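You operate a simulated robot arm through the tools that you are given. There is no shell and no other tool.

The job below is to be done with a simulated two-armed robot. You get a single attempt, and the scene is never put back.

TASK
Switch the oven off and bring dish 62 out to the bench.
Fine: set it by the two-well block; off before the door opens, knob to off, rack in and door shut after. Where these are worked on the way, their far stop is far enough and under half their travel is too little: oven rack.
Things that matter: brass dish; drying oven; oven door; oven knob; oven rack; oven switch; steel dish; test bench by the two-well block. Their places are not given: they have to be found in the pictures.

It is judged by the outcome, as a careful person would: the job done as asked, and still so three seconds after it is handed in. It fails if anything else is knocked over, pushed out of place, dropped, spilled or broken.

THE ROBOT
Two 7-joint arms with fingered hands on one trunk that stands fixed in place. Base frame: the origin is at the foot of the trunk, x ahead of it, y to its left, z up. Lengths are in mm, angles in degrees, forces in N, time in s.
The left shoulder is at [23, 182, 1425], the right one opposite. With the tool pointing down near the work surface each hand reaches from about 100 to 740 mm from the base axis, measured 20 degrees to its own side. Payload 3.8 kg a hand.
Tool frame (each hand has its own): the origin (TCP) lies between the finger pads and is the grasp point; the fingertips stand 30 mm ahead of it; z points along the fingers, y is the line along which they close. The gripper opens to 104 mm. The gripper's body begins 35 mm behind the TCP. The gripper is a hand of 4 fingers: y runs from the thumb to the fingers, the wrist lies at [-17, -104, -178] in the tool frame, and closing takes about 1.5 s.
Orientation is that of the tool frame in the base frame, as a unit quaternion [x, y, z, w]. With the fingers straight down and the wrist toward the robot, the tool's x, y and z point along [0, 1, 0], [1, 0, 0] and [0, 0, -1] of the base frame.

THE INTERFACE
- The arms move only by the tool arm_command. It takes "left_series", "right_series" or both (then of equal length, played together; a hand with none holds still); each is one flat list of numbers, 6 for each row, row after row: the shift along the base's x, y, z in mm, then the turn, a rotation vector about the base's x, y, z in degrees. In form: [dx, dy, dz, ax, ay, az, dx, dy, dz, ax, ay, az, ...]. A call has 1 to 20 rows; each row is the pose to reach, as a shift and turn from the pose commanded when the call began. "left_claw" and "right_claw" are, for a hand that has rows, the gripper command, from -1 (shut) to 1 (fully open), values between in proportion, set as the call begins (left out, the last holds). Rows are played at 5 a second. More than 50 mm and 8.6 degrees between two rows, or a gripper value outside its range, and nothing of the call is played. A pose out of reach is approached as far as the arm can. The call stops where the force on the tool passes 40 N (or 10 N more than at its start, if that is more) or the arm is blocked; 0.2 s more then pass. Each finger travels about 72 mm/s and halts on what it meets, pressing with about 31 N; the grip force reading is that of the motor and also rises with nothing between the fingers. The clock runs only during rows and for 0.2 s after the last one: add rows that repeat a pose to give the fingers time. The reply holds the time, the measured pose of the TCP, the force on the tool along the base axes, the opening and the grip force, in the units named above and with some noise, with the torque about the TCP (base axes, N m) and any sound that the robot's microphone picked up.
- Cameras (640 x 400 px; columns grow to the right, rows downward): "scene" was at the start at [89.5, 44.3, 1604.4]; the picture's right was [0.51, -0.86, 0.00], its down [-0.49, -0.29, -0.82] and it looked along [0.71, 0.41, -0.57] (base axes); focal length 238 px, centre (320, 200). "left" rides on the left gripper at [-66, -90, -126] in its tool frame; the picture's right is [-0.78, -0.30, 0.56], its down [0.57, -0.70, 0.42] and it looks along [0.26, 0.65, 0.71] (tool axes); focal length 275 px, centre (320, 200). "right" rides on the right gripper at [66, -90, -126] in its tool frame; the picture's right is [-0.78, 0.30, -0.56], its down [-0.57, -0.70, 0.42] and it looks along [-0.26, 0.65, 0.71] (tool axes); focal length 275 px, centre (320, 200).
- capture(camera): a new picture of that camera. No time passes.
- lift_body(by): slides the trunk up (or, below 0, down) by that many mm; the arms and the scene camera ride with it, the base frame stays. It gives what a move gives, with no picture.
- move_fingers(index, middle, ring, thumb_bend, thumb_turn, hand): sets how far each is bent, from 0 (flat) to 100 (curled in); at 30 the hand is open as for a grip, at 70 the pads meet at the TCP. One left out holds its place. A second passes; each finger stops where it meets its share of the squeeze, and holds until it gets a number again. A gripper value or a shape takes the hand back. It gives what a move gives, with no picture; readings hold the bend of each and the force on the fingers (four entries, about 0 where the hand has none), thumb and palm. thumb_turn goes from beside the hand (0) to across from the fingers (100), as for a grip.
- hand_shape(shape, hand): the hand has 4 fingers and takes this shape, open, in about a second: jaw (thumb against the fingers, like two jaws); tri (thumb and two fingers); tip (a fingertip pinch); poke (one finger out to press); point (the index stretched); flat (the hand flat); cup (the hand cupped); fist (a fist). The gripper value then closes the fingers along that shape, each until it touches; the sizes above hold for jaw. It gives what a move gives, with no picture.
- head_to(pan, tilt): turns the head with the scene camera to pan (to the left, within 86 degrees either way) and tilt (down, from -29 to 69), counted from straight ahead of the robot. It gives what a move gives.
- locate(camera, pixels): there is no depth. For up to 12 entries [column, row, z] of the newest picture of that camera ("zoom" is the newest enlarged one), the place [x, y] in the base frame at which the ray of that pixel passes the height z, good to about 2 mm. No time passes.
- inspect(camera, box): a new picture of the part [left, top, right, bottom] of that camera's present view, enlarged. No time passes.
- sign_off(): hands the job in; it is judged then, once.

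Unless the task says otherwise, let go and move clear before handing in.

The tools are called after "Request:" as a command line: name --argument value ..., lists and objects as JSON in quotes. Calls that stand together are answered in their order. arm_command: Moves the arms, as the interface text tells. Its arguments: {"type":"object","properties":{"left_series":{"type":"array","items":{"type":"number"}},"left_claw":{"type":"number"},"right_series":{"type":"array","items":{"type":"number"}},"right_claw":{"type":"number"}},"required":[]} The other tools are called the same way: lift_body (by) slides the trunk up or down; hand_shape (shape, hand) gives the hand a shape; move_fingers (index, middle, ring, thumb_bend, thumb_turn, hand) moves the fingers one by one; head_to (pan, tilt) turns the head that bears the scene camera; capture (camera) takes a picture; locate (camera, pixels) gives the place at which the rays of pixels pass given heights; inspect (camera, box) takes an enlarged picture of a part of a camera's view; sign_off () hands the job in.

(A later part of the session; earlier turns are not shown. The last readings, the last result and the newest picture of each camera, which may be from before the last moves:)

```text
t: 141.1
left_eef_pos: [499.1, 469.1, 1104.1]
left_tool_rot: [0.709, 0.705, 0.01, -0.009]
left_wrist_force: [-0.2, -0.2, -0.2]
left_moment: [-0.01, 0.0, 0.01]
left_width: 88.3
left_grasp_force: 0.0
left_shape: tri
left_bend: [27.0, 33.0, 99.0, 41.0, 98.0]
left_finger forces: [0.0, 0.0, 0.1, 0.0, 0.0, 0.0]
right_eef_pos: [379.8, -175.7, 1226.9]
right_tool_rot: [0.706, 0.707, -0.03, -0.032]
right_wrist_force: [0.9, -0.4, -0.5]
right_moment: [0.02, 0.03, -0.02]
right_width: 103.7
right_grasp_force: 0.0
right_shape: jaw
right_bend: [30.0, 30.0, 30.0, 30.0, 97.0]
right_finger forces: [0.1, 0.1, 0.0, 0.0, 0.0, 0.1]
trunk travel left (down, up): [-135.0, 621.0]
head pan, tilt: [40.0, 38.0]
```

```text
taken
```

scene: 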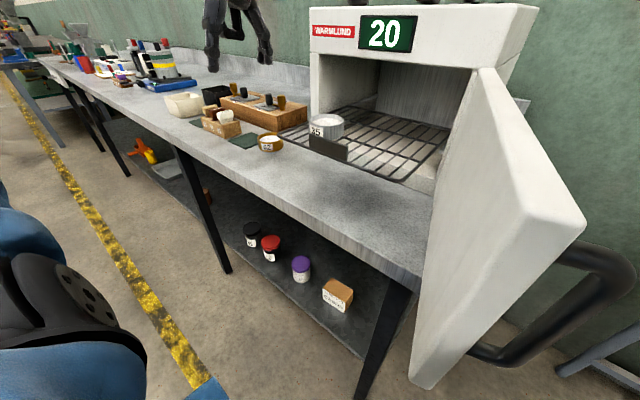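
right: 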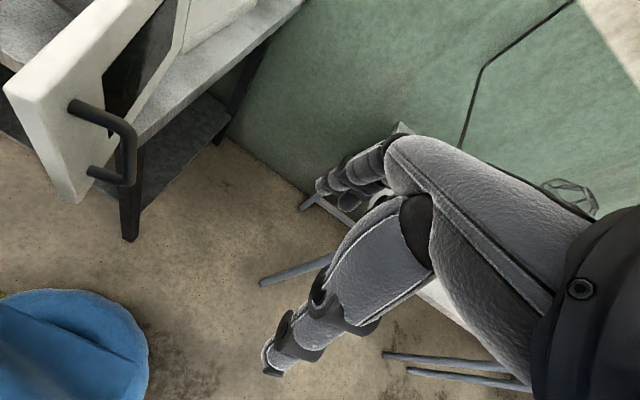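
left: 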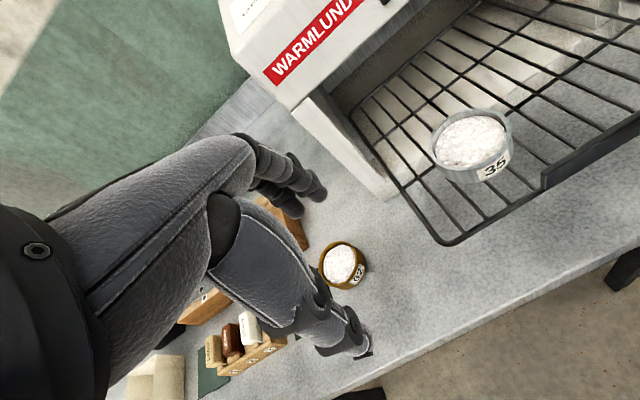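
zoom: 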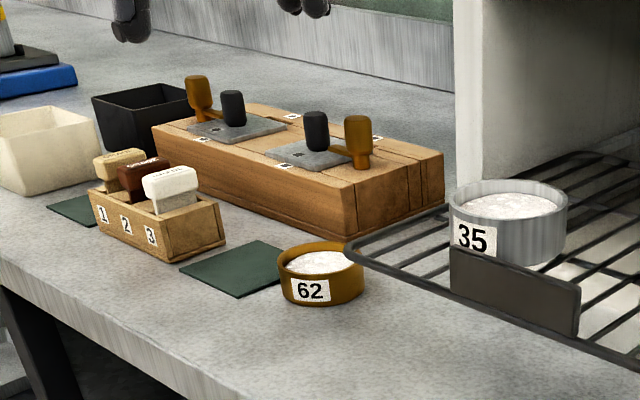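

Dish 62 stands upright on the bench right by the block's corner. I check it isn't overlapping the pad.

Request:
locate --camera "scene" --pixels '[[258, 145.5, 860], [246, 149.3, 860], [270, 138, 890], [270, 151.5, 862], [257.7, 141, 888], [281.8, 138.5, 888], [277, 132, 862]]'

Request:
inspect --camera "left" --box '[270, 200, 410, 340]'

```text
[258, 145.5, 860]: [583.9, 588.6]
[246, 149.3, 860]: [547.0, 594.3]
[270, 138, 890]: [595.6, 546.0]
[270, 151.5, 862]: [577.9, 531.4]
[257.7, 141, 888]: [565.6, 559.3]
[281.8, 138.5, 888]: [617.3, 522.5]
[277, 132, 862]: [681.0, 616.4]
```

```text
2.86 times, centred on (340, 270) of left
```

zoom: 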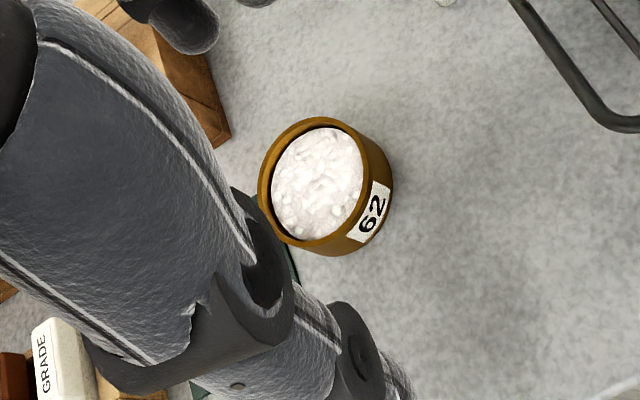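

The dish centre is at (596, 546), about 10 mm clear of the pad and beside the block. Next the rack goes back in: I set the index out and go in front of the tab.

Request:
move_fingers --hand "left" --index 42 --middle 100 --ring 100 --thumb_bend 25

Request:
arm_command --left_series '[-20, -40, 0, 0, 0, 0, -40, -80, 0, 0, 0, 0, -55, -120, -5, 0, 0, 0, -65, -160, -10, 0, 0, 0, -68, -186, -20, 0, 0, 0, -68, -186, -60, 0, 0, 0, -68, -186, -60, 0, 0, 0]'

Request:
head_to --pan 28 --tilt 35

Request:
capture --camera "scene"

Request:
capture --camera "left"

```text
t: 142.1
left_eef_pos: [497.9, 468.6, 1103.5]
left_tool_rot: [0.709, 0.705, 0.011, -0.009]
left_wrist_force: [0.3, 0.4, -0.2]
left_moment: [0.01, 0.01, -0.02]
left_width: 93.6
left_grasp_force: 0.1
left_shape: fingers
left_bend: [42.0, 100.0, 100.0, 25.0, 98.0]
left_finger forces: [0.0, 0.1, 0.0, 0.0, 0.1, 0.0]
right_eef_pos: [379.5, -175.4, 1225.8]
right_tool_rot: [0.705, 0.708, -0.03, -0.032]
right_wrist_force: [-1.0, -1.4, 0.0]
right_moment: [-0.01, 0.0, -0.01]
right_width: 103.7
right_grasp_force: 0.1
right_shape: jaw
right_bend: [30.0, 30.0, 30.0, 30.0, 97.0]
right_finger forces: [0.0, 0.0, 0.1, 0.0, 0.0, 0.0]
trunk travel left (down, up): [-135.0, 621.0]
head pan, tilt: [40.0, 38.0]
```

```text
t: 143.7
left_eef_pos: [432.4, 285.7, 1041.2]
left_tool_rot: [0.708, 0.706, 0.012, -0.009]
left_wrist_force: [0.6, -0.5, -0.2]
left_moment: [-0.05, 0.04, 0.01]
left_width: 93.6
left_grasp_force: 0.0
left_shape: fingers
left_bend: [42.0, 100.0, 100.0, 25.0, 98.0]
left_finger forces: [0.0, 0.1, 0.0, 0.0, 0.0, 0.0]
right_eef_pos: [380.3, -175.4, 1225.8]
right_tool_rot: [0.705, 0.708, -0.03, -0.031]
right_wrist_force: [-0.1, -0.4, -0.3]
right_moment: [0.01, -0.02, -0.03]
right_width: 103.8
right_grasp_force: 0.1
right_shape: jaw
right_bend: [30.0, 30.0, 30.0, 30.0, 97.0]
right_finger forces: [0.0, 0.0, 0.0, 0.0, 0.0, 0.0]
trunk travel left (down, up): [-135.0, 621.0]
head pan, tilt: [40.0, 38.0]
```

```text
t: 144.4
left_eef_pos: [432.4, 284.7, 1041.4]
left_tool_rot: [0.707, 0.707, 0.011, -0.008]
left_wrist_force: [-0.2, 0.2, -0.8]
left_moment: [0.0, 0.01, -0.04]
left_width: 93.7
left_grasp_force: 0.0
left_shape: fingers
left_bend: [42.0, 100.0, 100.0, 25.0, 98.0]
left_finger forces: [0.1, 0.0, 0.0, 0.1, 0.0, 0.0]
right_eef_pos: [380.3, -175.3, 1225.8]
right_tool_rot: [0.706, 0.707, -0.029, -0.032]
right_wrist_force: [-0.1, 0.1, 0.3]
right_moment: [-0.03, 0.03, -0.01]
right_width: 103.9
right_grasp_force: 0.0
right_shape: jaw
right_bend: [30.0, 30.0, 30.0, 30.0, 97.0]
right_finger forces: [0.0, 0.1, 0.0, 0.0, 0.1, 0.1]
trunk travel left (down, up): [-135.0, 621.0]
head pan, tilt: [28.0, 35.0]
```

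```text
taken
```

scene: 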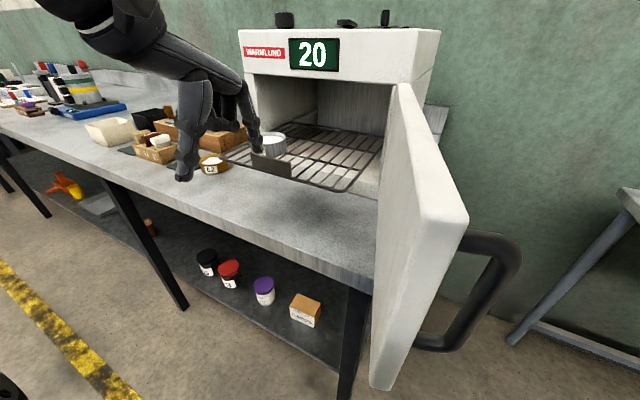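

```text
taken
```

left: 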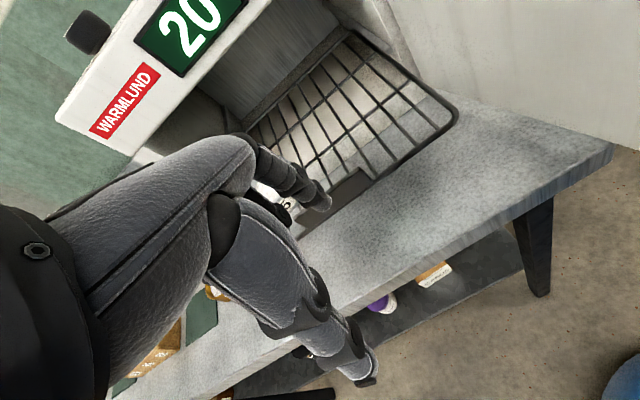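

Request:
arm_command --left_series '[0, 0, -14, 0, 0, 0, 0, 0, -27, 0, 0, 0, 0, 0, -27, 0, 0, 0]'

Request:
inspect --camera "scene" --box '[180, 90, 350, 210]'

Request:
inspect --camera "left" --box '[240, 120, 420, 280]'

```text
t: 145.2
left_eef_pos: [431.5, 285.0, 1015.1]
left_tool_rot: [0.708, 0.707, 0.012, -0.009]
left_wrist_force: [0.4, -0.7, -0.4]
left_moment: [-0.02, 0.01, -0.01]
left_width: 93.7
left_grasp_force: 0.0
left_shape: fingers
left_bend: [42.0, 100.0, 100.0, 25.0, 98.0]
left_finger forces: [0.0, 0.0, 0.0, 0.0, 0.0, 0.0]
right_eef_pos: [379.9, -175.8, 1225.7]
right_tool_rot: [0.705, 0.708, -0.029, -0.032]
right_wrist_force: [0.2, -0.1, -0.2]
right_moment: [-0.03, 0.01, -0.01]
right_width: 103.7
right_grasp_force: 0.0
right_shape: jaw
right_bend: [30.0, 30.0, 30.0, 30.0, 97.0]
right_finger forces: [0.1, 0.1, 0.0, 0.0, 0.1, 0.0]
trunk travel left (down, up): [-135.0, 621.0]
head pan, tilt: [28.0, 35.0]
```

```text
3.33 times, centred on (265, 150) of scene
```

zoom: 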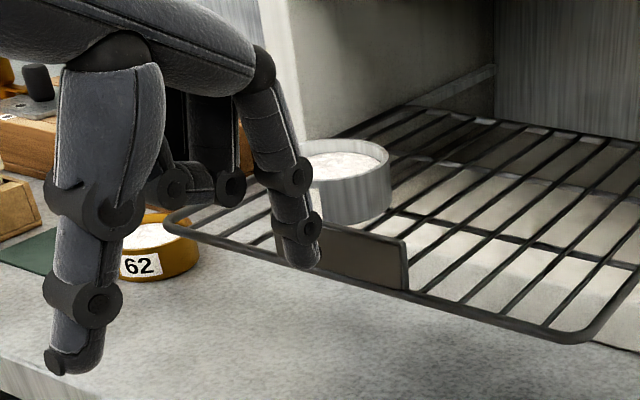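

```text
2.50 times, centred on (330, 200) of left
```

zoom: 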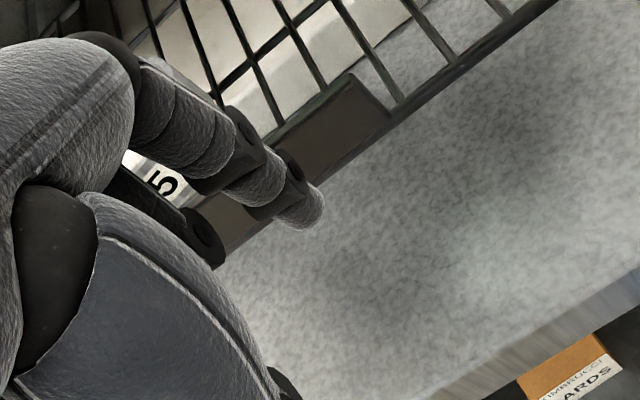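

The index is in front of the tab. I push the rack in gently.

Request:
arm_command --left_series '[10, 0, 0, 0, 0, 0, 16, 0, 0, 0, 0, 0, 21, 0, 0, 0, 0, 0, 26, 0, 0, 0, 0, 0, 32, 0, 0, 0, 0, 0, 39, 0, 0, 0, 0, 0, 46, 0, 0, 0, 0, 0, 53, 0, 0, 0, 0, 0, 60, 0, 0, 0, 0, 0, 67, 0, 0, 0, 0, 0, 74, 0, 0, 0, 0, 0, 80, 0, 0, 0, 0, 0, 80, 0, 0, 0, 0, 0]'

Request:
capture --camera "scene"

Request:
inspect --camera "scene" --box '[210, 80, 400, 210]'

```text
t: 148.1
left_eef_pos: [513.1, 284.4, 1015.8]
left_tool_rot: [0.708, 0.706, 0.011, -0.008]
left_wrist_force: [-1.3, -0.3, 0.7]
left_moment: [0.02, 0.01, 0.01]
left_width: 92.3
left_grasp_force: 0.5
left_shape: fingers
left_bend: [43.0, 100.0, 100.0, 25.0, 98.0]
left_finger forces: [0.6, 0.1, 0.1, 0.0, 0.0, 0.0]
right_eef_pos: [380.4, -175.4, 1225.9]
right_tool_rot: [0.706, 0.707, -0.029, -0.032]
right_wrist_force: [-1.1, -0.8, 0.0]
right_moment: [0.03, 0.01, 0.04]
right_width: 103.8
right_grasp_force: 0.2
right_shape: jaw
right_bend: [30.0, 30.0, 30.0, 30.0, 97.0]
right_finger forces: [0.0, 0.0, 0.0, 0.0, 0.1, 0.1]
trunk travel left (down, up): [-135.0, 621.0]
head pan, tilt: [28.0, 35.0]
```

```text
taken
```

scene: 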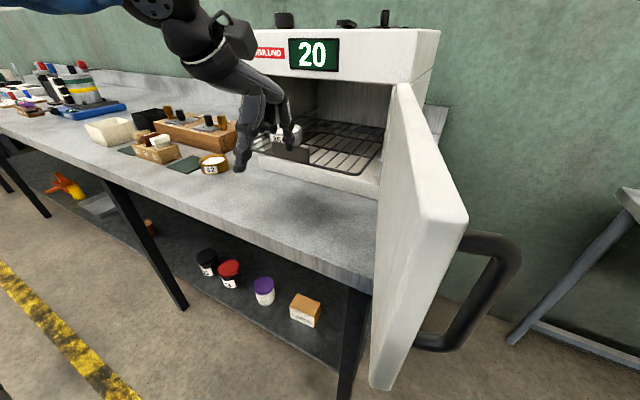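

```text
3.08 times, centred on (305, 145) of scene
```

zoom: 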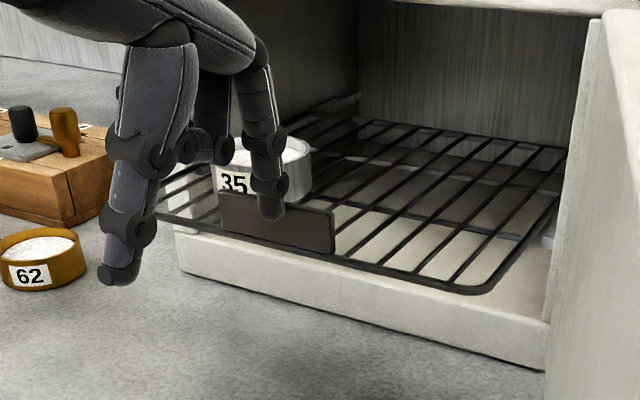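

The rack and dish 35 move in together. I pitch the hand forward 25° about the fingertip for clearance under the oven housing and continue.

Request:
arm_command --left_series '[-3, 0, -5.5, 0, -6.25, 0, -6, 0, -11, 0, -12.5, 0, -9, 0, -16.5, 0, -18.75, 0, -12, 0, -22, 0, -25, 0, -6, 0, -22, 0, -25, 0, 1, 0, -22, 0, -25, 0, 8, 0, -22, 0, -25, 0, 15, 0, -22, 0, -25, 0, 22, 0, -22, 0, -25, 0, 29, 0, -22, 0, -25, 0, 36, 0, -22, 0, -25, 0, 43, 0, -22, 0, -25, 0, 50, 0, -22, 0, -25, 0, 50, 0, -22, 0, -25, 0]'

Request:
inspect --camera "scene" --box '[210, 80, 400, 210]'

```text
t: 151.1
left_eef_pos: [561.8, 284.4, 993.2]
left_tool_rot: [0.689, 0.691, 0.165, 0.144]
left_wrist_force: [-1.5, 0.6, 0.4]
left_moment: [0.02, 0.01, -0.02]
left_width: 92.9
left_grasp_force: 0.2
left_shape: fingers
left_bend: [43.0, 100.0, 100.0, 25.0, 98.0]
left_finger forces: [0.6, 0.0, 0.1, 0.0, 0.1, 0.0]
left hand out of reach, approached as far as the arm can: row 4
right_eef_pos: [379.1, -175.9, 1225.4]
right_tool_rot: [0.705, 0.707, -0.029, -0.032]
right_wrist_force: [-0.4, -0.9, 0.3]
right_moment: [-0.01, 0.0, -0.01]
right_width: 103.8
right_grasp_force: 0.0
right_shape: jaw
right_bend: [30.0, 30.0, 30.0, 30.0, 97.0]
right_finger forces: [0.2, 0.0, 0.1, 0.0, 0.1, 0.0]
trunk travel left (down, up): [-135.0, 621.0]
head pan, tilt: [28.0, 35.0]
```

```text
3.08 times, centred on (305, 145) of scene
```

zoom: 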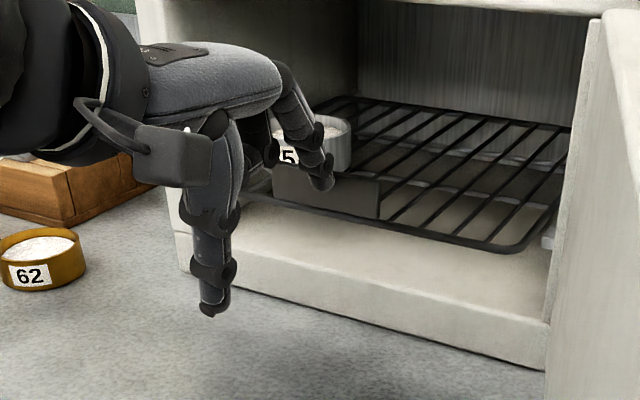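

Request:
arm_command --left_series '[6, 0, 0, 0, 0, 0, 12, 0, 0, 0, 0, 0, 18, 0, 0, 0, 0, 0, 23, 0, 0, 0, 0, 0, 28, 0, 0, 0, 0, 0, 32, 0, 0, 0, 0, 0, 36, 0, 0, 0, 0, 0, 39, 0, 0, 0, 0, 0, 42, 0, 0, 0, 0, 0, 45, 0, 0, 0, 0, 0, 45, 0, 0, 0, 0, 0]'

Request:
capture --camera "scene"

Request:
inspect --camera "scene" --box '[210, 80, 400, 210]'

```text
t: 153.4
left_eef_pos: [606.7, 283.8, 994.2]
left_tool_rot: [0.688, 0.692, 0.164, 0.144]
left_wrist_force: [-1.8, 0.4, 0.1]
left_moment: [0.0, 0.01, 0.03]
left_width: 91.4
left_grasp_force: 0.2
left_shape: fingers
left_bend: [43.0, 100.0, 100.0, 25.0, 98.0]
left_finger forces: [1.7, 0.0, 0.1, 0.1, 0.0, 0.0]
right_eef_pos: [379.6, -176.2, 1227.8]
right_tool_rot: [0.705, 0.708, -0.029, -0.032]
right_wrist_force: [-0.7, 0.4, -0.8]
right_moment: [-0.02, 0.02, 0.02]
right_width: 104.0
right_grasp_force: 0.1
right_shape: jaw
right_bend: [30.0, 30.0, 30.0, 30.0, 97.0]
right_finger forces: [0.0, 0.0, 0.1, 0.1, 0.0, 0.0]
trunk travel left (down, up): [-135.0, 621.0]
head pan, tilt: [28.0, 35.0]
```

```text
taken
```

scene: 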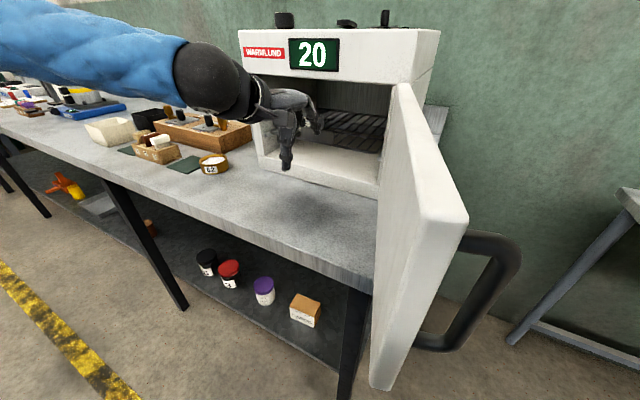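

```text
3.08 times, centred on (305, 145) of scene
```

zoom: 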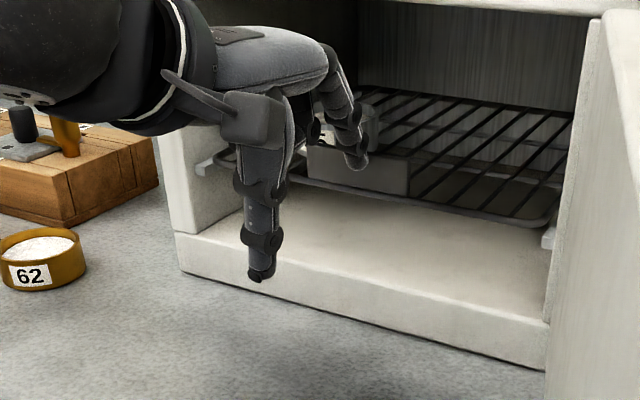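

Request:
arm_command --left_series '[2, 0, 0, 0, 0, 0, 4, 0, 0, 0, 0, 0, 6, 0, 0, 0, 0, 0, 8, 0, 0, 0, 0, 0, 8, 0, 0, 0, 0, 0]'

Request:
inspect --camera "scene" --box '[240, 80, 400, 190]'

Request:
capture --camera "left"

```text
t: 154.7
left_eef_pos: [612.8, 282.3, 993.7]
left_tool_rot: [0.688, 0.691, 0.165, 0.145]
left_wrist_force: [-9.3, -1.6, 3.2]
left_moment: [-0.03, -0.03, -0.1]
left_width: 84.4
left_grasp_force: 4.2
left_shape: fingers
left_bend: [49.0, 100.0, 100.0, 25.0, 98.0]
left_finger forces: [8.8, 0.0, 0.0, 0.1, 0.1, 0.1]
right_eef_pos: [378.4, -175.7, 1227.3]
right_tool_rot: [0.705, 0.708, -0.03, -0.032]
right_wrist_force: [0.1, 1.1, -0.1]
right_moment: [0.03, 0.0, 0.01]
right_width: 103.9
right_grasp_force: 0.0
right_shape: jaw
right_bend: [30.0, 30.0, 30.0, 30.0, 97.0]
right_finger forces: [0.0, 0.0, 0.0, 0.0, 0.0, 0.0]
trunk travel left (down, up): [-135.0, 621.0]
head pan, tilt: [28.0, 35.0]
```

```text
3.64 times, centred on (320, 135) of scene
```

zoom: 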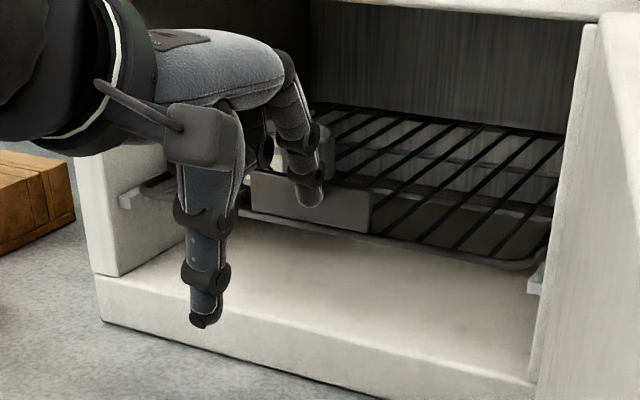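

```text
taken
```

left: 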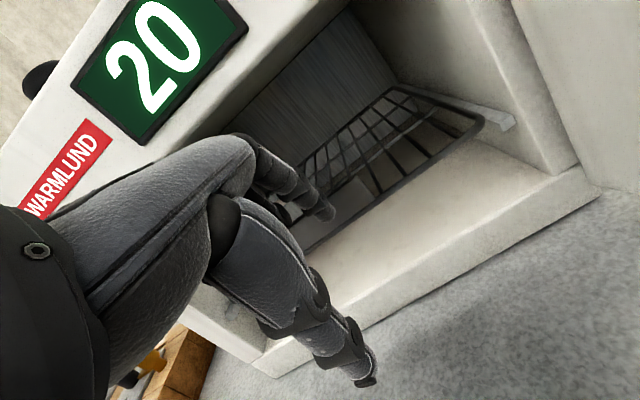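

The rack hit its inner stop (9 N, finger starting to bend), so it is fully in. I back off, lift the left hand clear of the door's sweep, and inspect inside.

Request:
arm_command --left_series '[-20, 0, 0, 0, 0, 0, -60, 0, 0, 0, 0, 0, -90, 10, 25, 0, 8, 0, -110, 30, 60, 0, 16, 0, -120, 60, 100, 0, 24, 0, -125, 95, 135, 0, 25, 0, -130, 130, 165, 0, 25, 0, -130, 165, 190, 0, 25, 0, -130, 165, 190, 0, 25, 0]'

Request:
capture --camera "scene"

Request:
inspect --camera "scene" --box '[230, 80, 400, 200]'

```text
refused: row 5 steps farther than a row can; nothing moved
```

```text
taken
```

scene: 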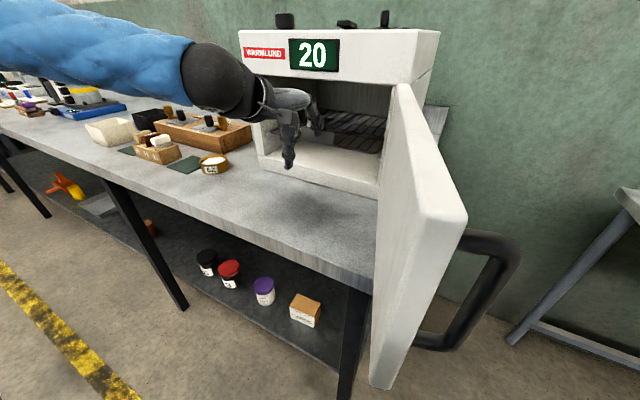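

```text
3.33 times, centred on (315, 140) of scene
```

zoom: 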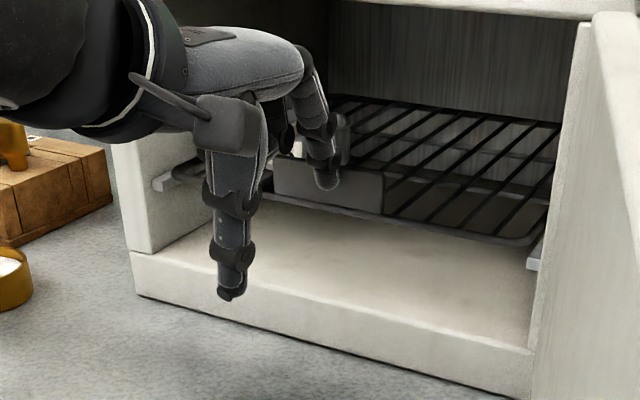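

That step was too long and nothing moved; I resend with smaller steps.

Request:
arm_command --left_series '[-20, 0, 0, 0, 0, 0, -50, 0, 0, 0, 0, 0, -80, 5, 15, 0, 7, 0, -100, 18, 40, 0, 14, 0, -110, 36, 70, 0, 21, 0, -118, 58, 100, 0, 25, 0, -124, 82, 130, 0, 25, 0, -128, 110, 160, 0, 25, 0, -130, 140, 185, 0, 25, 0, -130, 165, 200, 0, 25, 0, -130, 165, 200, 0, 25, 0]'

Request:
capture --camera "scene"

Request:
inspect --camera "scene" --box '[230, 80, 400, 200]'

```text
t: 157.1
left_eef_pos: [484.3, 450.1, 1191.8]
left_tool_rot: [0.708, 0.706, 0.012, -0.01]
left_wrist_force: [-0.7, -1.2, 0.1]
left_moment: [-0.03, -0.01, 0.0]
left_width: 93.6
left_grasp_force: 0.0
left_shape: fingers
left_bend: [42.0, 100.0, 100.0, 25.0, 98.0]
left_finger forces: [0.1, 0.0, 0.0, 0.0, 0.0, 0.1]
right_eef_pos: [379.7, -174.6, 1225.8]
right_tool_rot: [0.705, 0.707, -0.03, -0.032]
right_wrist_force: [-0.1, 0.5, -0.6]
right_moment: [0.01, 0.02, -0.03]
right_width: 103.7
right_grasp_force: 0.1
right_shape: jaw
right_bend: [30.0, 30.0, 30.0, 30.0, 97.0]
right_finger forces: [0.0, 0.0, 0.0, 0.1, 0.1, 0.1]
trunk travel left (down, up): [-135.0, 621.0]
head pan, tilt: [28.0, 35.0]
```

```text
taken
```

scene: 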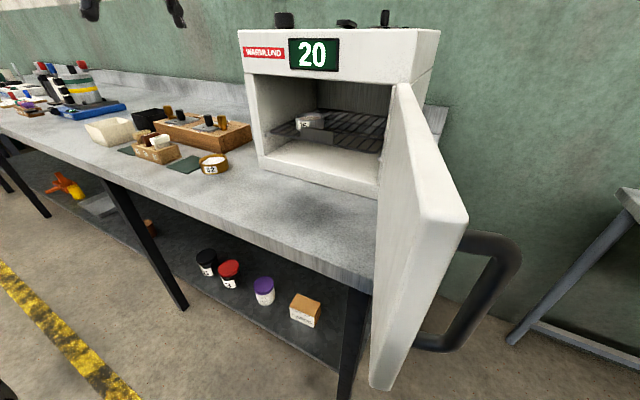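

```text
3.33 times, centred on (315, 140) of scene
```

zoom: 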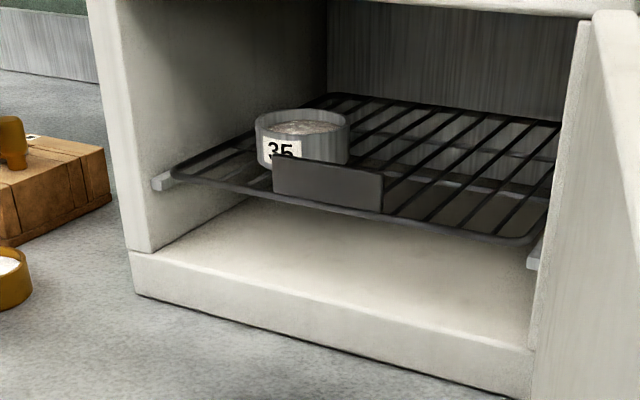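

Rack is in with dish 35 upright. Now the door: I make a right fist and bring it to the outer side of the door.

Request:
hand_shape --hand "right" --shape "fist"

Request:
arm_command --right_series '[20, 10, -30, 0, 2, 0, 45, 20, -65, 0, 4, 0, 65, 25, -105, 0, 4, 0, 80, 30, -150, 0, 4, 0, 85, 35, -190, 0, 4, 0, 85, 45, -215, 0, 4, 0, 85, 75, -215, 0, 4, 0, 85, 110, -215, 0, 4, 0, 85, 140, -215, 0, 4, 0, 85, 160, -215, 0, 4, 0, 85, 160, -215, 0, 4, 0]'

Request:
capture --camera "scene"

Request:
capture --camera "right"

```text
t: 157.9
left_eef_pos: [483.9, 449.3, 1192.9]
left_tool_rot: [0.707, 0.707, 0.012, -0.009]
left_wrist_force: [0.3, -1.2, 0.6]
left_moment: [0.0, 0.03, -0.01]
left_width: 93.4
left_grasp_force: 0.0
left_shape: fingers
left_bend: [42.0, 100.0, 100.0, 25.0, 98.0]
left_finger forces: [0.0, 0.0, 0.0, 0.1, 0.0, 0.0]
right_eef_pos: [379.3, -176.7, 1225.8]
right_tool_rot: [0.705, 0.708, -0.03, -0.032]
right_wrist_force: [-0.9, -0.2, 0.2]
right_moment: [0.0, 0.01, -0.03]
right_width: 0.0
right_grasp_force: 0.1
right_shape: fist
right_bend: [100.0, 100.0, 100.0, 84.0, 84.0]
right_finger forces: [0.0, 0.1, 0.0, 0.0, 0.1, 0.1]
trunk travel left (down, up): [-135.0, 621.0]
head pan, tilt: [28.0, 35.0]
```

```text
t: 160.3
left_eef_pos: [483.8, 448.2, 1192.5]
left_tool_rot: [0.708, 0.706, 0.011, -0.008]
left_wrist_force: [-1.0, 0.3, 0.0]
left_moment: [0.04, -0.01, -0.01]
left_width: 93.3
left_grasp_force: 0.1
left_shape: fingers
left_bend: [42.0, 100.0, 100.0, 25.0, 98.0]
left_finger forces: [0.1, 0.0, 0.0, 0.1, 0.1, 0.1]
right_eef_pos: [463.3, -15.4, 1011.3]
right_tool_rot: [0.705, 0.705, -0.056, -0.056]
right_wrist_force: [0.1, 0.4, 0.0]
right_moment: [0.01, -0.01, 0.01]
right_width: 0.0
right_grasp_force: 0.1
right_shape: fist
right_bend: [100.0, 100.0, 100.0, 84.0, 84.0]
right_finger forces: [0.0, 0.1, 0.0, 0.1, 0.1, 0.0]
trunk travel left (down, up): [-135.0, 621.0]
head pan, tilt: [28.0, 35.0]
```

```text
taken
```

scene: 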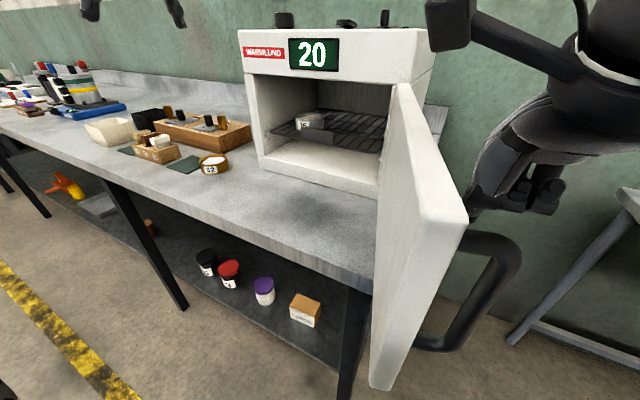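

```text
taken
```

right: 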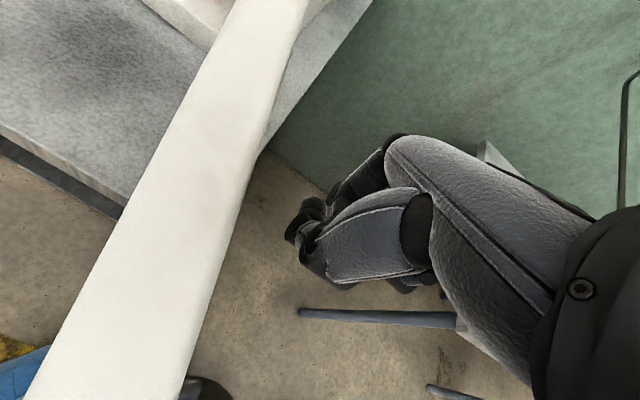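

The fist is on the door's outer side. I sweep the door toward closed along its arc, turning the wrist as it goes.

Request:
arm_command --right_series '[2, 25, 0, 0, -4, 0, 0, 50, 0, 0, -9, 0, -5, 75, 0, 0, -9, 0, -9, 95, 0, 0, -9, 0, -11, 112, 0, 0, -9, 2, -11, 130, 0, 0, -9, 5, -10, 148, 0, 0, -9, 8, -8, 163, 0, 0, -9, 11, -4, 180, 0, 0, -9, 14, 1, 196, 0, 0, -9, 17, 7, 212, 0, 0, -9, 20, 15, 227, 0, 0, -9, 23, 25, 242, 0, 0, -9, 26, 25, 242, 0, 0, -9, 26]'

Request:
capture --camera "scene"

Request:
capture --camera "left"

```text
t: 163.3
left_eef_pos: [482.6, 449.6, 1193.4]
left_tool_rot: [0.707, 0.707, 0.011, -0.009]
left_wrist_force: [-0.6, -1.3, -0.3]
left_moment: [0.0, 0.01, -0.01]
left_width: 93.3
left_grasp_force: 0.1
left_shape: fingers
left_bend: [42.0, 100.0, 100.0, 25.0, 98.0]
left_finger forces: [0.0, 0.0, 0.0, 0.0, 0.0, 0.0]
right_eef_pos: [488.6, 224.3, 1011.0]
right_tool_rot: [0.53, 0.848, -0.012, 0.013]
right_wrist_force: [-0.1, 0.1, 0.1]
right_moment: [0.03, 0.04, 0.0]
right_width: 0.2
right_grasp_force: 0.1
right_shape: fist
right_bend: [100.0, 100.0, 100.0, 85.0, 84.0]
right_finger forces: [0.0, 0.1, 0.1, 0.1, 0.0, 0.0]
trunk travel left (down, up): [-135.0, 621.0]
head pan, tilt: [28.0, 35.0]
```

```text
taken
```

scene: 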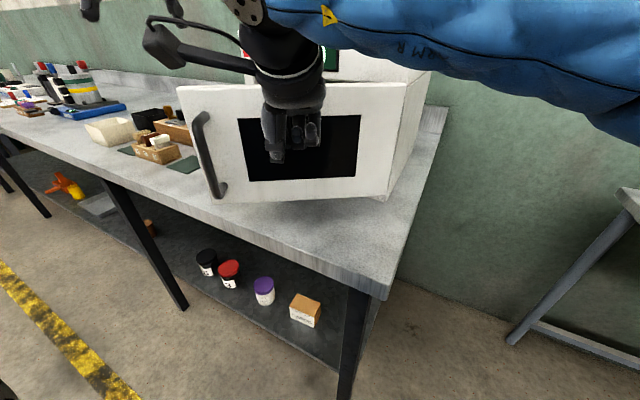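

```text
taken
```

left: 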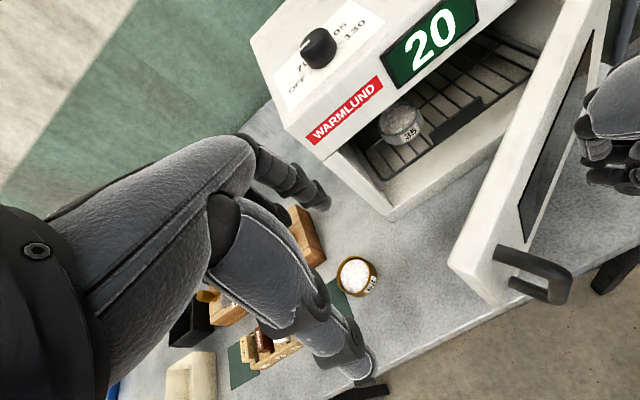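

The door is around 37°. I retreat the right hand back to the right and finish with the left fist, which reaches the closed position better.

Request:
arm_command --right_series '[-25, -20, 0, 0, 0, -4, -45, -50, 0, 0, 0, -8, -60, -85, 0, 0, 0, -12, -70, -125, 0, 0, 0, -16, -75, -165, 10, 0, 0, -20, -80, -205, 25, 0, 0, -24, -85, -245, 45, 0, 0, -26, -90, -285, 70, 0, 0, -26, -95, -320, 100, 0, 0, -26, -95, -340, 130, 0, 0, -26, -95, -340, 130, 0, 0, -26]'

Request:
hand_shape --hand "left" --shape "fist"

Request:
arm_command --left_series '[-25, -40, 0, 0, 0, 0, -45, -80, 0, 0, 0, 0, -55, -125, 0, 0, 0, 0, -60, -170, 0, 0, 0, 0, -60, -210, -5, 0, 0, 0, -60, -232, -30, 0, 0, 0, -60, -234, -75, 0, 0, 0, -60, -234, -120, 0, 0, 0, -60, -234, -160, 0, 0, 0, -60, -234, -182, 0, 0, 0, -60, -234, -182, 0, 0, 0]'

Request:
capture --camera "scene"

Request:
capture --camera "left"

```text
t: 165.8
left_eef_pos: [485.1, 449.7, 1191.3]
left_tool_rot: [0.708, 0.706, 0.011, -0.008]
left_wrist_force: [0.7, -0.3, 0.5]
left_moment: [0.02, -0.02, -0.01]
left_width: 93.6
left_grasp_force: 0.0
left_shape: fingers
left_bend: [42.0, 100.0, 100.0, 25.0, 98.0]
left_finger forces: [0.1, 0.0, 0.1, 0.1, 0.0, 0.1]
right_eef_pos: [394.4, -115.5, 1139.6]
right_tool_rot: [0.707, 0.707, -0.015, 0.01]
right_wrist_force: [-0.8, -0.2, -0.8]
right_moment: [-0.01, 0.03, 0.02]
right_width: 0.0
right_grasp_force: 0.0
right_shape: fist
right_bend: [100.0, 100.0, 100.0, 85.0, 84.0]
right_finger forces: [0.1, 0.1, 0.1, 0.0, 0.0, 0.0]
trunk travel left (down, up): [-135.0, 621.0]
head pan, tilt: [28.0, 35.0]
```

```text
t: 166.7
left_eef_pos: [484.0, 449.4, 1192.4]
left_tool_rot: [0.707, 0.707, 0.011, -0.009]
left_wrist_force: [-0.2, 0.4, 0.2]
left_moment: [-0.01, 0.03, 0.04]
left_width: 0.0
left_grasp_force: 0.1
left_shape: fist
left_bend: [100.0, 100.0, 100.0, 84.0, 84.0]
left_finger forces: [0.1, 0.1, 0.1, 0.1, 0.1, 0.0]
right_eef_pos: [395.4, -115.7, 1140.6]
right_tool_rot: [0.706, 0.708, -0.014, 0.01]
right_wrist_force: [0.2, -0.6, 0.0]
right_moment: [0.01, 0.01, -0.02]
right_width: 0.0
right_grasp_force: 0.0
right_shape: fist
right_bend: [100.0, 100.0, 100.0, 85.0, 84.0]
right_finger forces: [0.1, 0.0, 0.1, 0.0, 0.0, 0.0]
trunk travel left (down, up): [-135.0, 621.0]
head pan, tilt: [28.0, 35.0]
```

```text
t: 169.1
left_eef_pos: [423.8, 214.3, 1011.8]
left_tool_rot: [0.708, 0.706, 0.012, -0.009]
left_wrist_force: [1.3, -0.1, -0.2]
left_moment: [0.0, 0.03, -0.01]
left_width: 0.2
left_grasp_force: 0.1
left_shape: fist
left_bend: [100.0, 100.0, 100.0, 84.0, 84.0]
left_finger forces: [0.1, 0.1, 0.0, 0.0, 0.0, 0.0]
right_eef_pos: [394.6, -115.5, 1139.9]
right_tool_rot: [0.707, 0.707, -0.015, 0.009]
right_wrist_force: [-0.9, 0.3, 0.4]
right_moment: [0.02, 0.0, 0.0]
right_width: 0.2
right_grasp_force: 0.0
right_shape: fist
right_bend: [100.0, 100.0, 100.0, 85.0, 84.0]
right_finger forces: [0.0, 0.0, 0.1, 0.0, 0.0, 0.0]
trunk travel left (down, up): [-135.0, 621.0]
head pan, tilt: [28.0, 35.0]
```

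```text
taken
```

scene: 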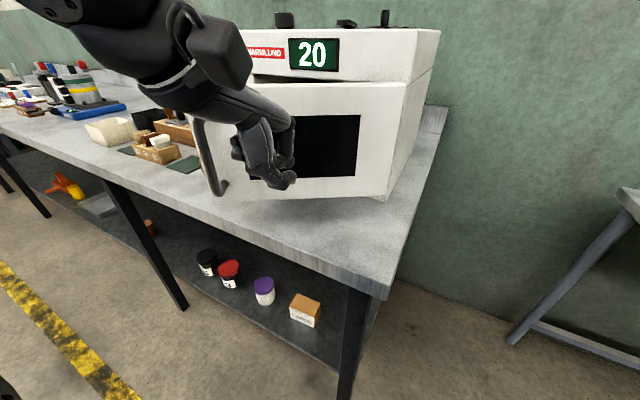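

```text
taken
```

left: 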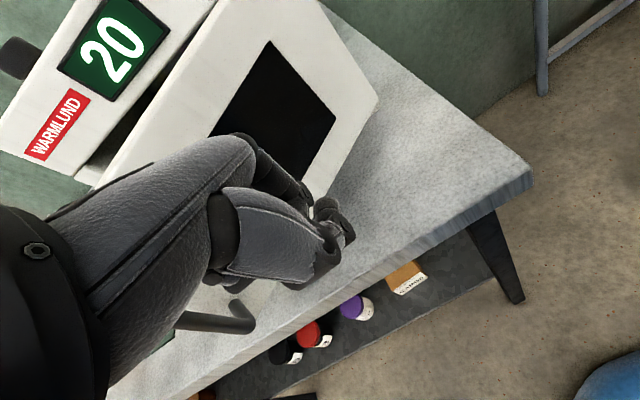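

The left fist is in front of the door panel, clear of the handle. I push the door closed along its arc.

Request:
arm_command --left_series '[25, 0, 0, 0, 0, 0, 45, 1, 0, 0, 0, 0, 60, 3, 0, 0, 0, 0, 73, 18, 0, 0, 0, 0, 85, 32, 0, 0, 0, 0, 98, 44, 0, 0, 0, 0, 110, 55, 0, 0, 0, 0, 120, 61, 0, 0, 0, 0, 130, 67, 0, 0, 0, 0, 138, 71, 0, 0, 0, 0, 146, 75, 0, 0, 0, 0, 146, 75, 0, 0, 0, 0]'

Request:
capture --camera "scene"

Request:
inspect --camera "scene" --box '[220, 10, 460, 190]'

```text
t: 171.7
left_eef_pos: [570.3, 290.2, 1010.7]
left_tool_rot: [0.708, 0.706, 0.012, -0.009]
left_wrist_force: [0.3, -0.6, 0.8]
left_moment: [-0.01, 0.0, 0.0]
left_width: 0.1
left_grasp_force: 0.0
left_shape: fist
left_bend: [100.0, 100.0, 100.0, 84.0, 84.0]
left_finger forces: [0.0, 0.0, 0.1, 0.0, 0.0, 0.1]
right_eef_pos: [394.7, -115.0, 1140.1]
right_tool_rot: [0.707, 0.707, -0.015, 0.01]
right_wrist_force: [-0.9, -0.9, 0.6]
right_moment: [0.01, 0.01, 0.02]
right_width: 0.0
right_grasp_force: 0.0
right_shape: fist
right_bend: [100.0, 100.0, 100.0, 85.0, 84.0]
right_finger forces: [0.0, 0.1, 0.1, 0.0, 0.0, 0.1]
trunk travel left (down, up): [-135.0, 621.0]
head pan, tilt: [28.0, 35.0]
```

```text
taken
```

scene: 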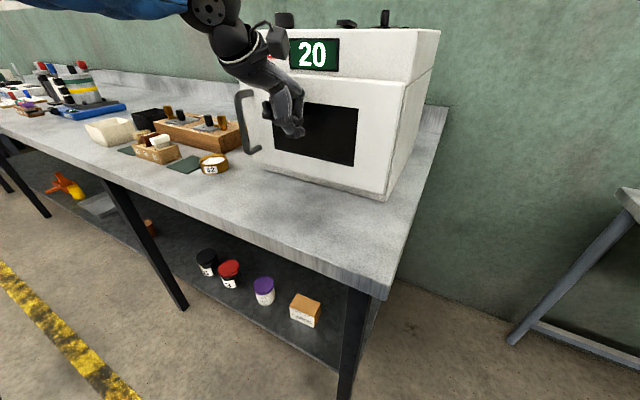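

```text
2.22 times, centred on (340, 100) of scene
```

zoom: 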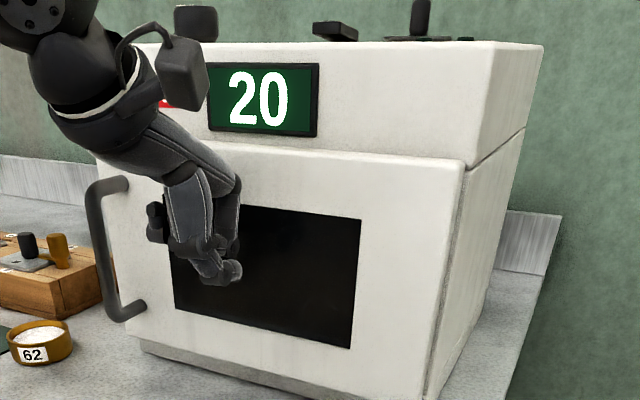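

The door looks nearly shut. I push further in small steps until it seats.

Request:
arm_command --left_series '[3, 1, 0, 0, 0, 0, 6, 1, 0, 0, 0, 0, 9, 1, 0, 0, 0, 0, 12, 1, 0, 0, 0, 0, 15, 1, 0, 0, 0, 0, 18, 1, 0, 0, 0, 0, 20, 1, 0, 0, 0, 0, 20, 1, 0, 0, 0, 0]'

Request:
inspect --camera "scene" --box '[220, 10, 460, 190]'

```text
t: 173.4
left_eef_pos: [589.7, 291.0, 1011.0]
left_tool_rot: [0.708, 0.706, 0.01, -0.009]
left_wrist_force: [-0.9, 0.4, 0.0]
left_moment: [-0.01, -0.01, 0.04]
left_width: 0.0
left_grasp_force: 0.0
left_shape: fist
left_bend: [100.0, 100.0, 100.0, 84.0, 84.0]
left_finger forces: [0.0, 0.5, 0.1, 0.0, 0.0, 0.0]
right_eef_pos: [394.2, -115.3, 1140.6]
right_tool_rot: [0.707, 0.707, -0.014, 0.009]
right_wrist_force: [-0.3, 0.4, 0.8]
right_moment: [0.02, 0.03, 0.01]
right_width: 0.0
right_grasp_force: 0.1
right_shape: fist
right_bend: [100.0, 100.0, 100.0, 85.0, 84.0]
right_finger forces: [0.0, 0.1, 0.0, 0.0, 0.1, 0.1]
trunk travel left (down, up): [-135.0, 621.0]
head pan, tilt: [28.0, 35.0]
```

```text
2.22 times, centred on (340, 100) of scene
```

zoom: 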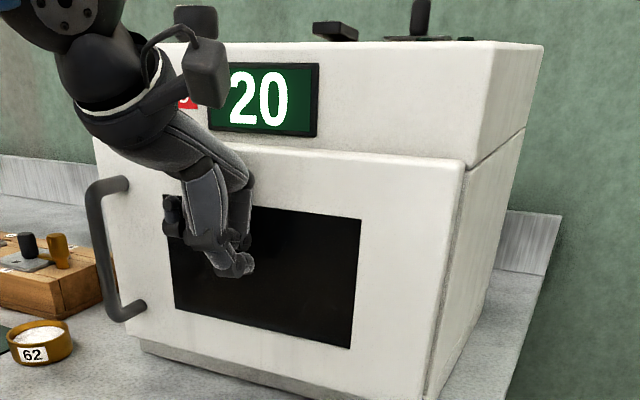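

Request:
arm_command --left_series '[3, 0, 0, 0, 0, 0, 6, 0, 0, 0, 0, 0, 9, 0, 0, 0, 0, 0, 12, 0, 0, 0, 0, 0, 12, 0, 0, 0, 0, 0]'

Request:
inspect --camera "scene" --box '[220, 10, 460, 190]'

```text
t: 174.2
left_eef_pos: [590.5, 290.8, 1012.1]
left_tool_rot: [0.709, 0.705, 0.008, -0.013]
left_wrist_force: [-30.9, 7.9, 5.4]
left_moment: [-0.41, -2.12, 0.63]
left_width: 0.0
left_grasp_force: 0.1
left_shape: fist
left_bend: [100.0, 100.0, 100.0, 84.0, 84.0]
left_finger forces: [0.0, 31.9, 0.0, 0.0, 0.0, 0.0]
right_eef_pos: [389.7, -114.7, 1142.6]
right_tool_rot: [0.708, 0.706, -0.012, 0.011]
right_wrist_force: [-0.6, 0.2, 0.0]
right_moment: [-0.02, -0.03, 0.0]
right_width: 0.0
right_grasp_force: 0.2
right_shape: fist
right_bend: [100.0, 100.0, 100.0, 85.0, 84.0]
right_finger forces: [0.0, 0.0, 0.0, 0.1, 0.1, 0.1]
trunk travel left (down, up): [-135.0, 621.0]
head pan, tilt: [28.0, 35.0]
stopped in row 3 (left hand): the force on the tool passed its limit at 49 N (the readings are from after the stop); the commanded pose is now the measured one
```

```text
2.22 times, centred on (340, 100) of scene
```

zoom: 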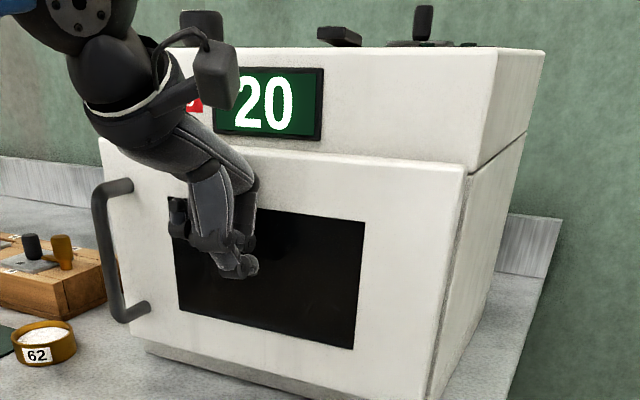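

The door is firmly seated (hard stop at the closed position). I back the left hand off and clear.

Request:
arm_command --left_series '[-15, 0, 0, 0, 0, 0, -50, 0, 0, 0, 0, 0, -90, 0, 10, 0, 0, 0, -125, 5, 35, 0, 0, 0, -150, 15, 70, 0, 0, 0, -165, 30, 110, 0, 0, 0, -175, 50, 150, 0, 0, 0, -175, 70, 190, 0, 0, 0, -175, 70, 190, 0, 0, 0]'

Request:
lift_body --by 250

Request:
head_to --pan 32 --tilt 42

Request:
capture --camera "scene"

Request:
capture --camera "left"

Request:
capture --camera "right"

```text
t: 176.2
left_eef_pos: [419.3, 359.8, 1199.6]
left_tool_rot: [0.708, 0.706, 0.008, -0.014]
left_wrist_force: [-0.9, 0.6, 0.3]
left_moment: [0.0, -0.01, -0.01]
left_width: 0.0
left_grasp_force: 0.0
left_shape: fist
left_bend: [100.0, 100.0, 100.0, 84.0, 84.0]
left_finger forces: [0.0, 0.0, 0.0, 0.1, 0.0, 0.0]
right_eef_pos: [394.7, -114.7, 1139.4]
right_tool_rot: [0.707, 0.707, -0.015, 0.01]
right_wrist_force: [0.1, 0.3, 0.1]
right_moment: [-0.01, -0.03, 0.0]
right_width: 0.0
right_grasp_force: 0.1
right_shape: fist
right_bend: [100.0, 100.0, 100.0, 85.0, 84.0]
right_finger forces: [0.1, 0.0, 0.1, 0.0, 0.1, 0.1]
trunk travel left (down, up): [-135.0, 621.0]
head pan, tilt: [28.0, 35.0]
```

```text
t: 178.8
left_eef_pos: [420.9, 359.4, 1449.6]
left_tool_rot: [0.708, 0.706, 0.008, -0.012]
left_wrist_force: [-0.2, 0.6, 1.2]
left_moment: [0.03, -0.02, 0.01]
left_width: 0.1
left_grasp_force: 0.1
left_shape: fist
left_bend: [100.0, 100.0, 100.0, 84.0, 84.0]
left_finger forces: [0.1, 0.0, 0.0, 0.0, 0.1, 0.0]
right_eef_pos: [395.1, -114.9, 1390.5]
right_tool_rot: [0.707, 0.707, -0.015, 0.01]
right_wrist_force: [-0.4, 0.4, -0.2]
right_moment: [0.03, 0.0, -0.01]
right_width: 0.0
right_grasp_force: 0.0
right_shape: fist
right_bend: [100.0, 100.0, 100.0, 85.0, 84.0]
right_finger forces: [0.1, 0.0, 0.0, 0.0, 0.0, 0.0]
trunk travel left (down, up): [-385.0, 371.0]
head pan, tilt: [28.0, 35.0]
```

```text
t: 179.5
left_eef_pos: [420.6, 359.6, 1448.9]
left_tool_rot: [0.709, 0.705, 0.009, -0.013]
left_wrist_force: [-0.5, -1.0, 0.2]
left_moment: [0.02, -0.03, 0.01]
left_width: 0.0
left_grasp_force: 0.0
left_shape: fist
left_bend: [100.0, 100.0, 100.0, 84.0, 84.0]
left_finger forces: [0.0, 0.0, 0.1, 0.1, 0.0, 0.0]
right_eef_pos: [395.0, -115.7, 1391.2]
right_tool_rot: [0.707, 0.707, -0.015, 0.01]
right_wrist_force: [0.1, -0.7, -0.8]
right_moment: [-0.02, -0.01, 0.01]
right_width: 0.1
right_grasp_force: 0.1
right_shape: fist
right_bend: [100.0, 100.0, 100.0, 85.0, 84.0]
right_finger forces: [0.1, 0.0, 0.0, 0.0, 0.0, 0.1]
trunk travel left (down, up): [-385.0, 371.0]
head pan, tilt: [32.0, 42.0]
```

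```text
taken
```

scene: 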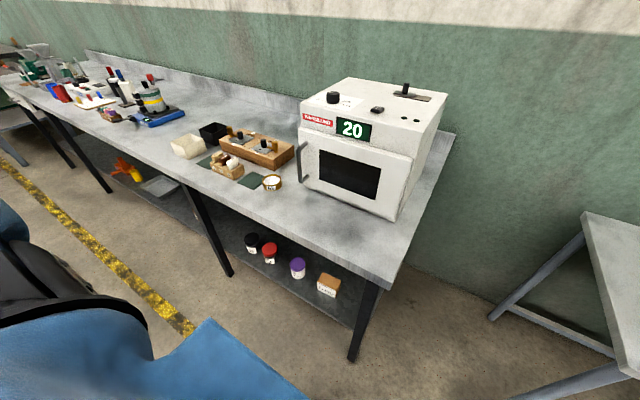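

```text
taken
```

left: 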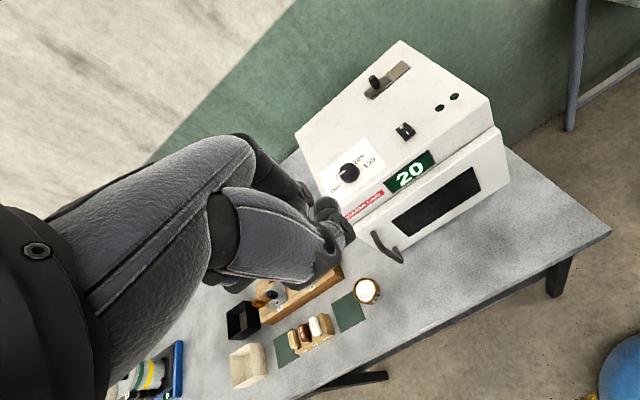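

```text
taken
```

right: 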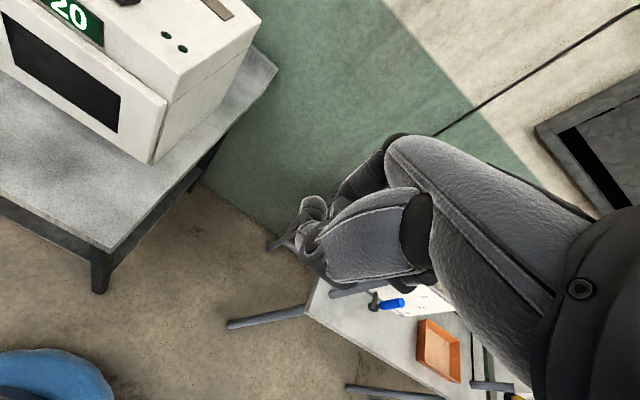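

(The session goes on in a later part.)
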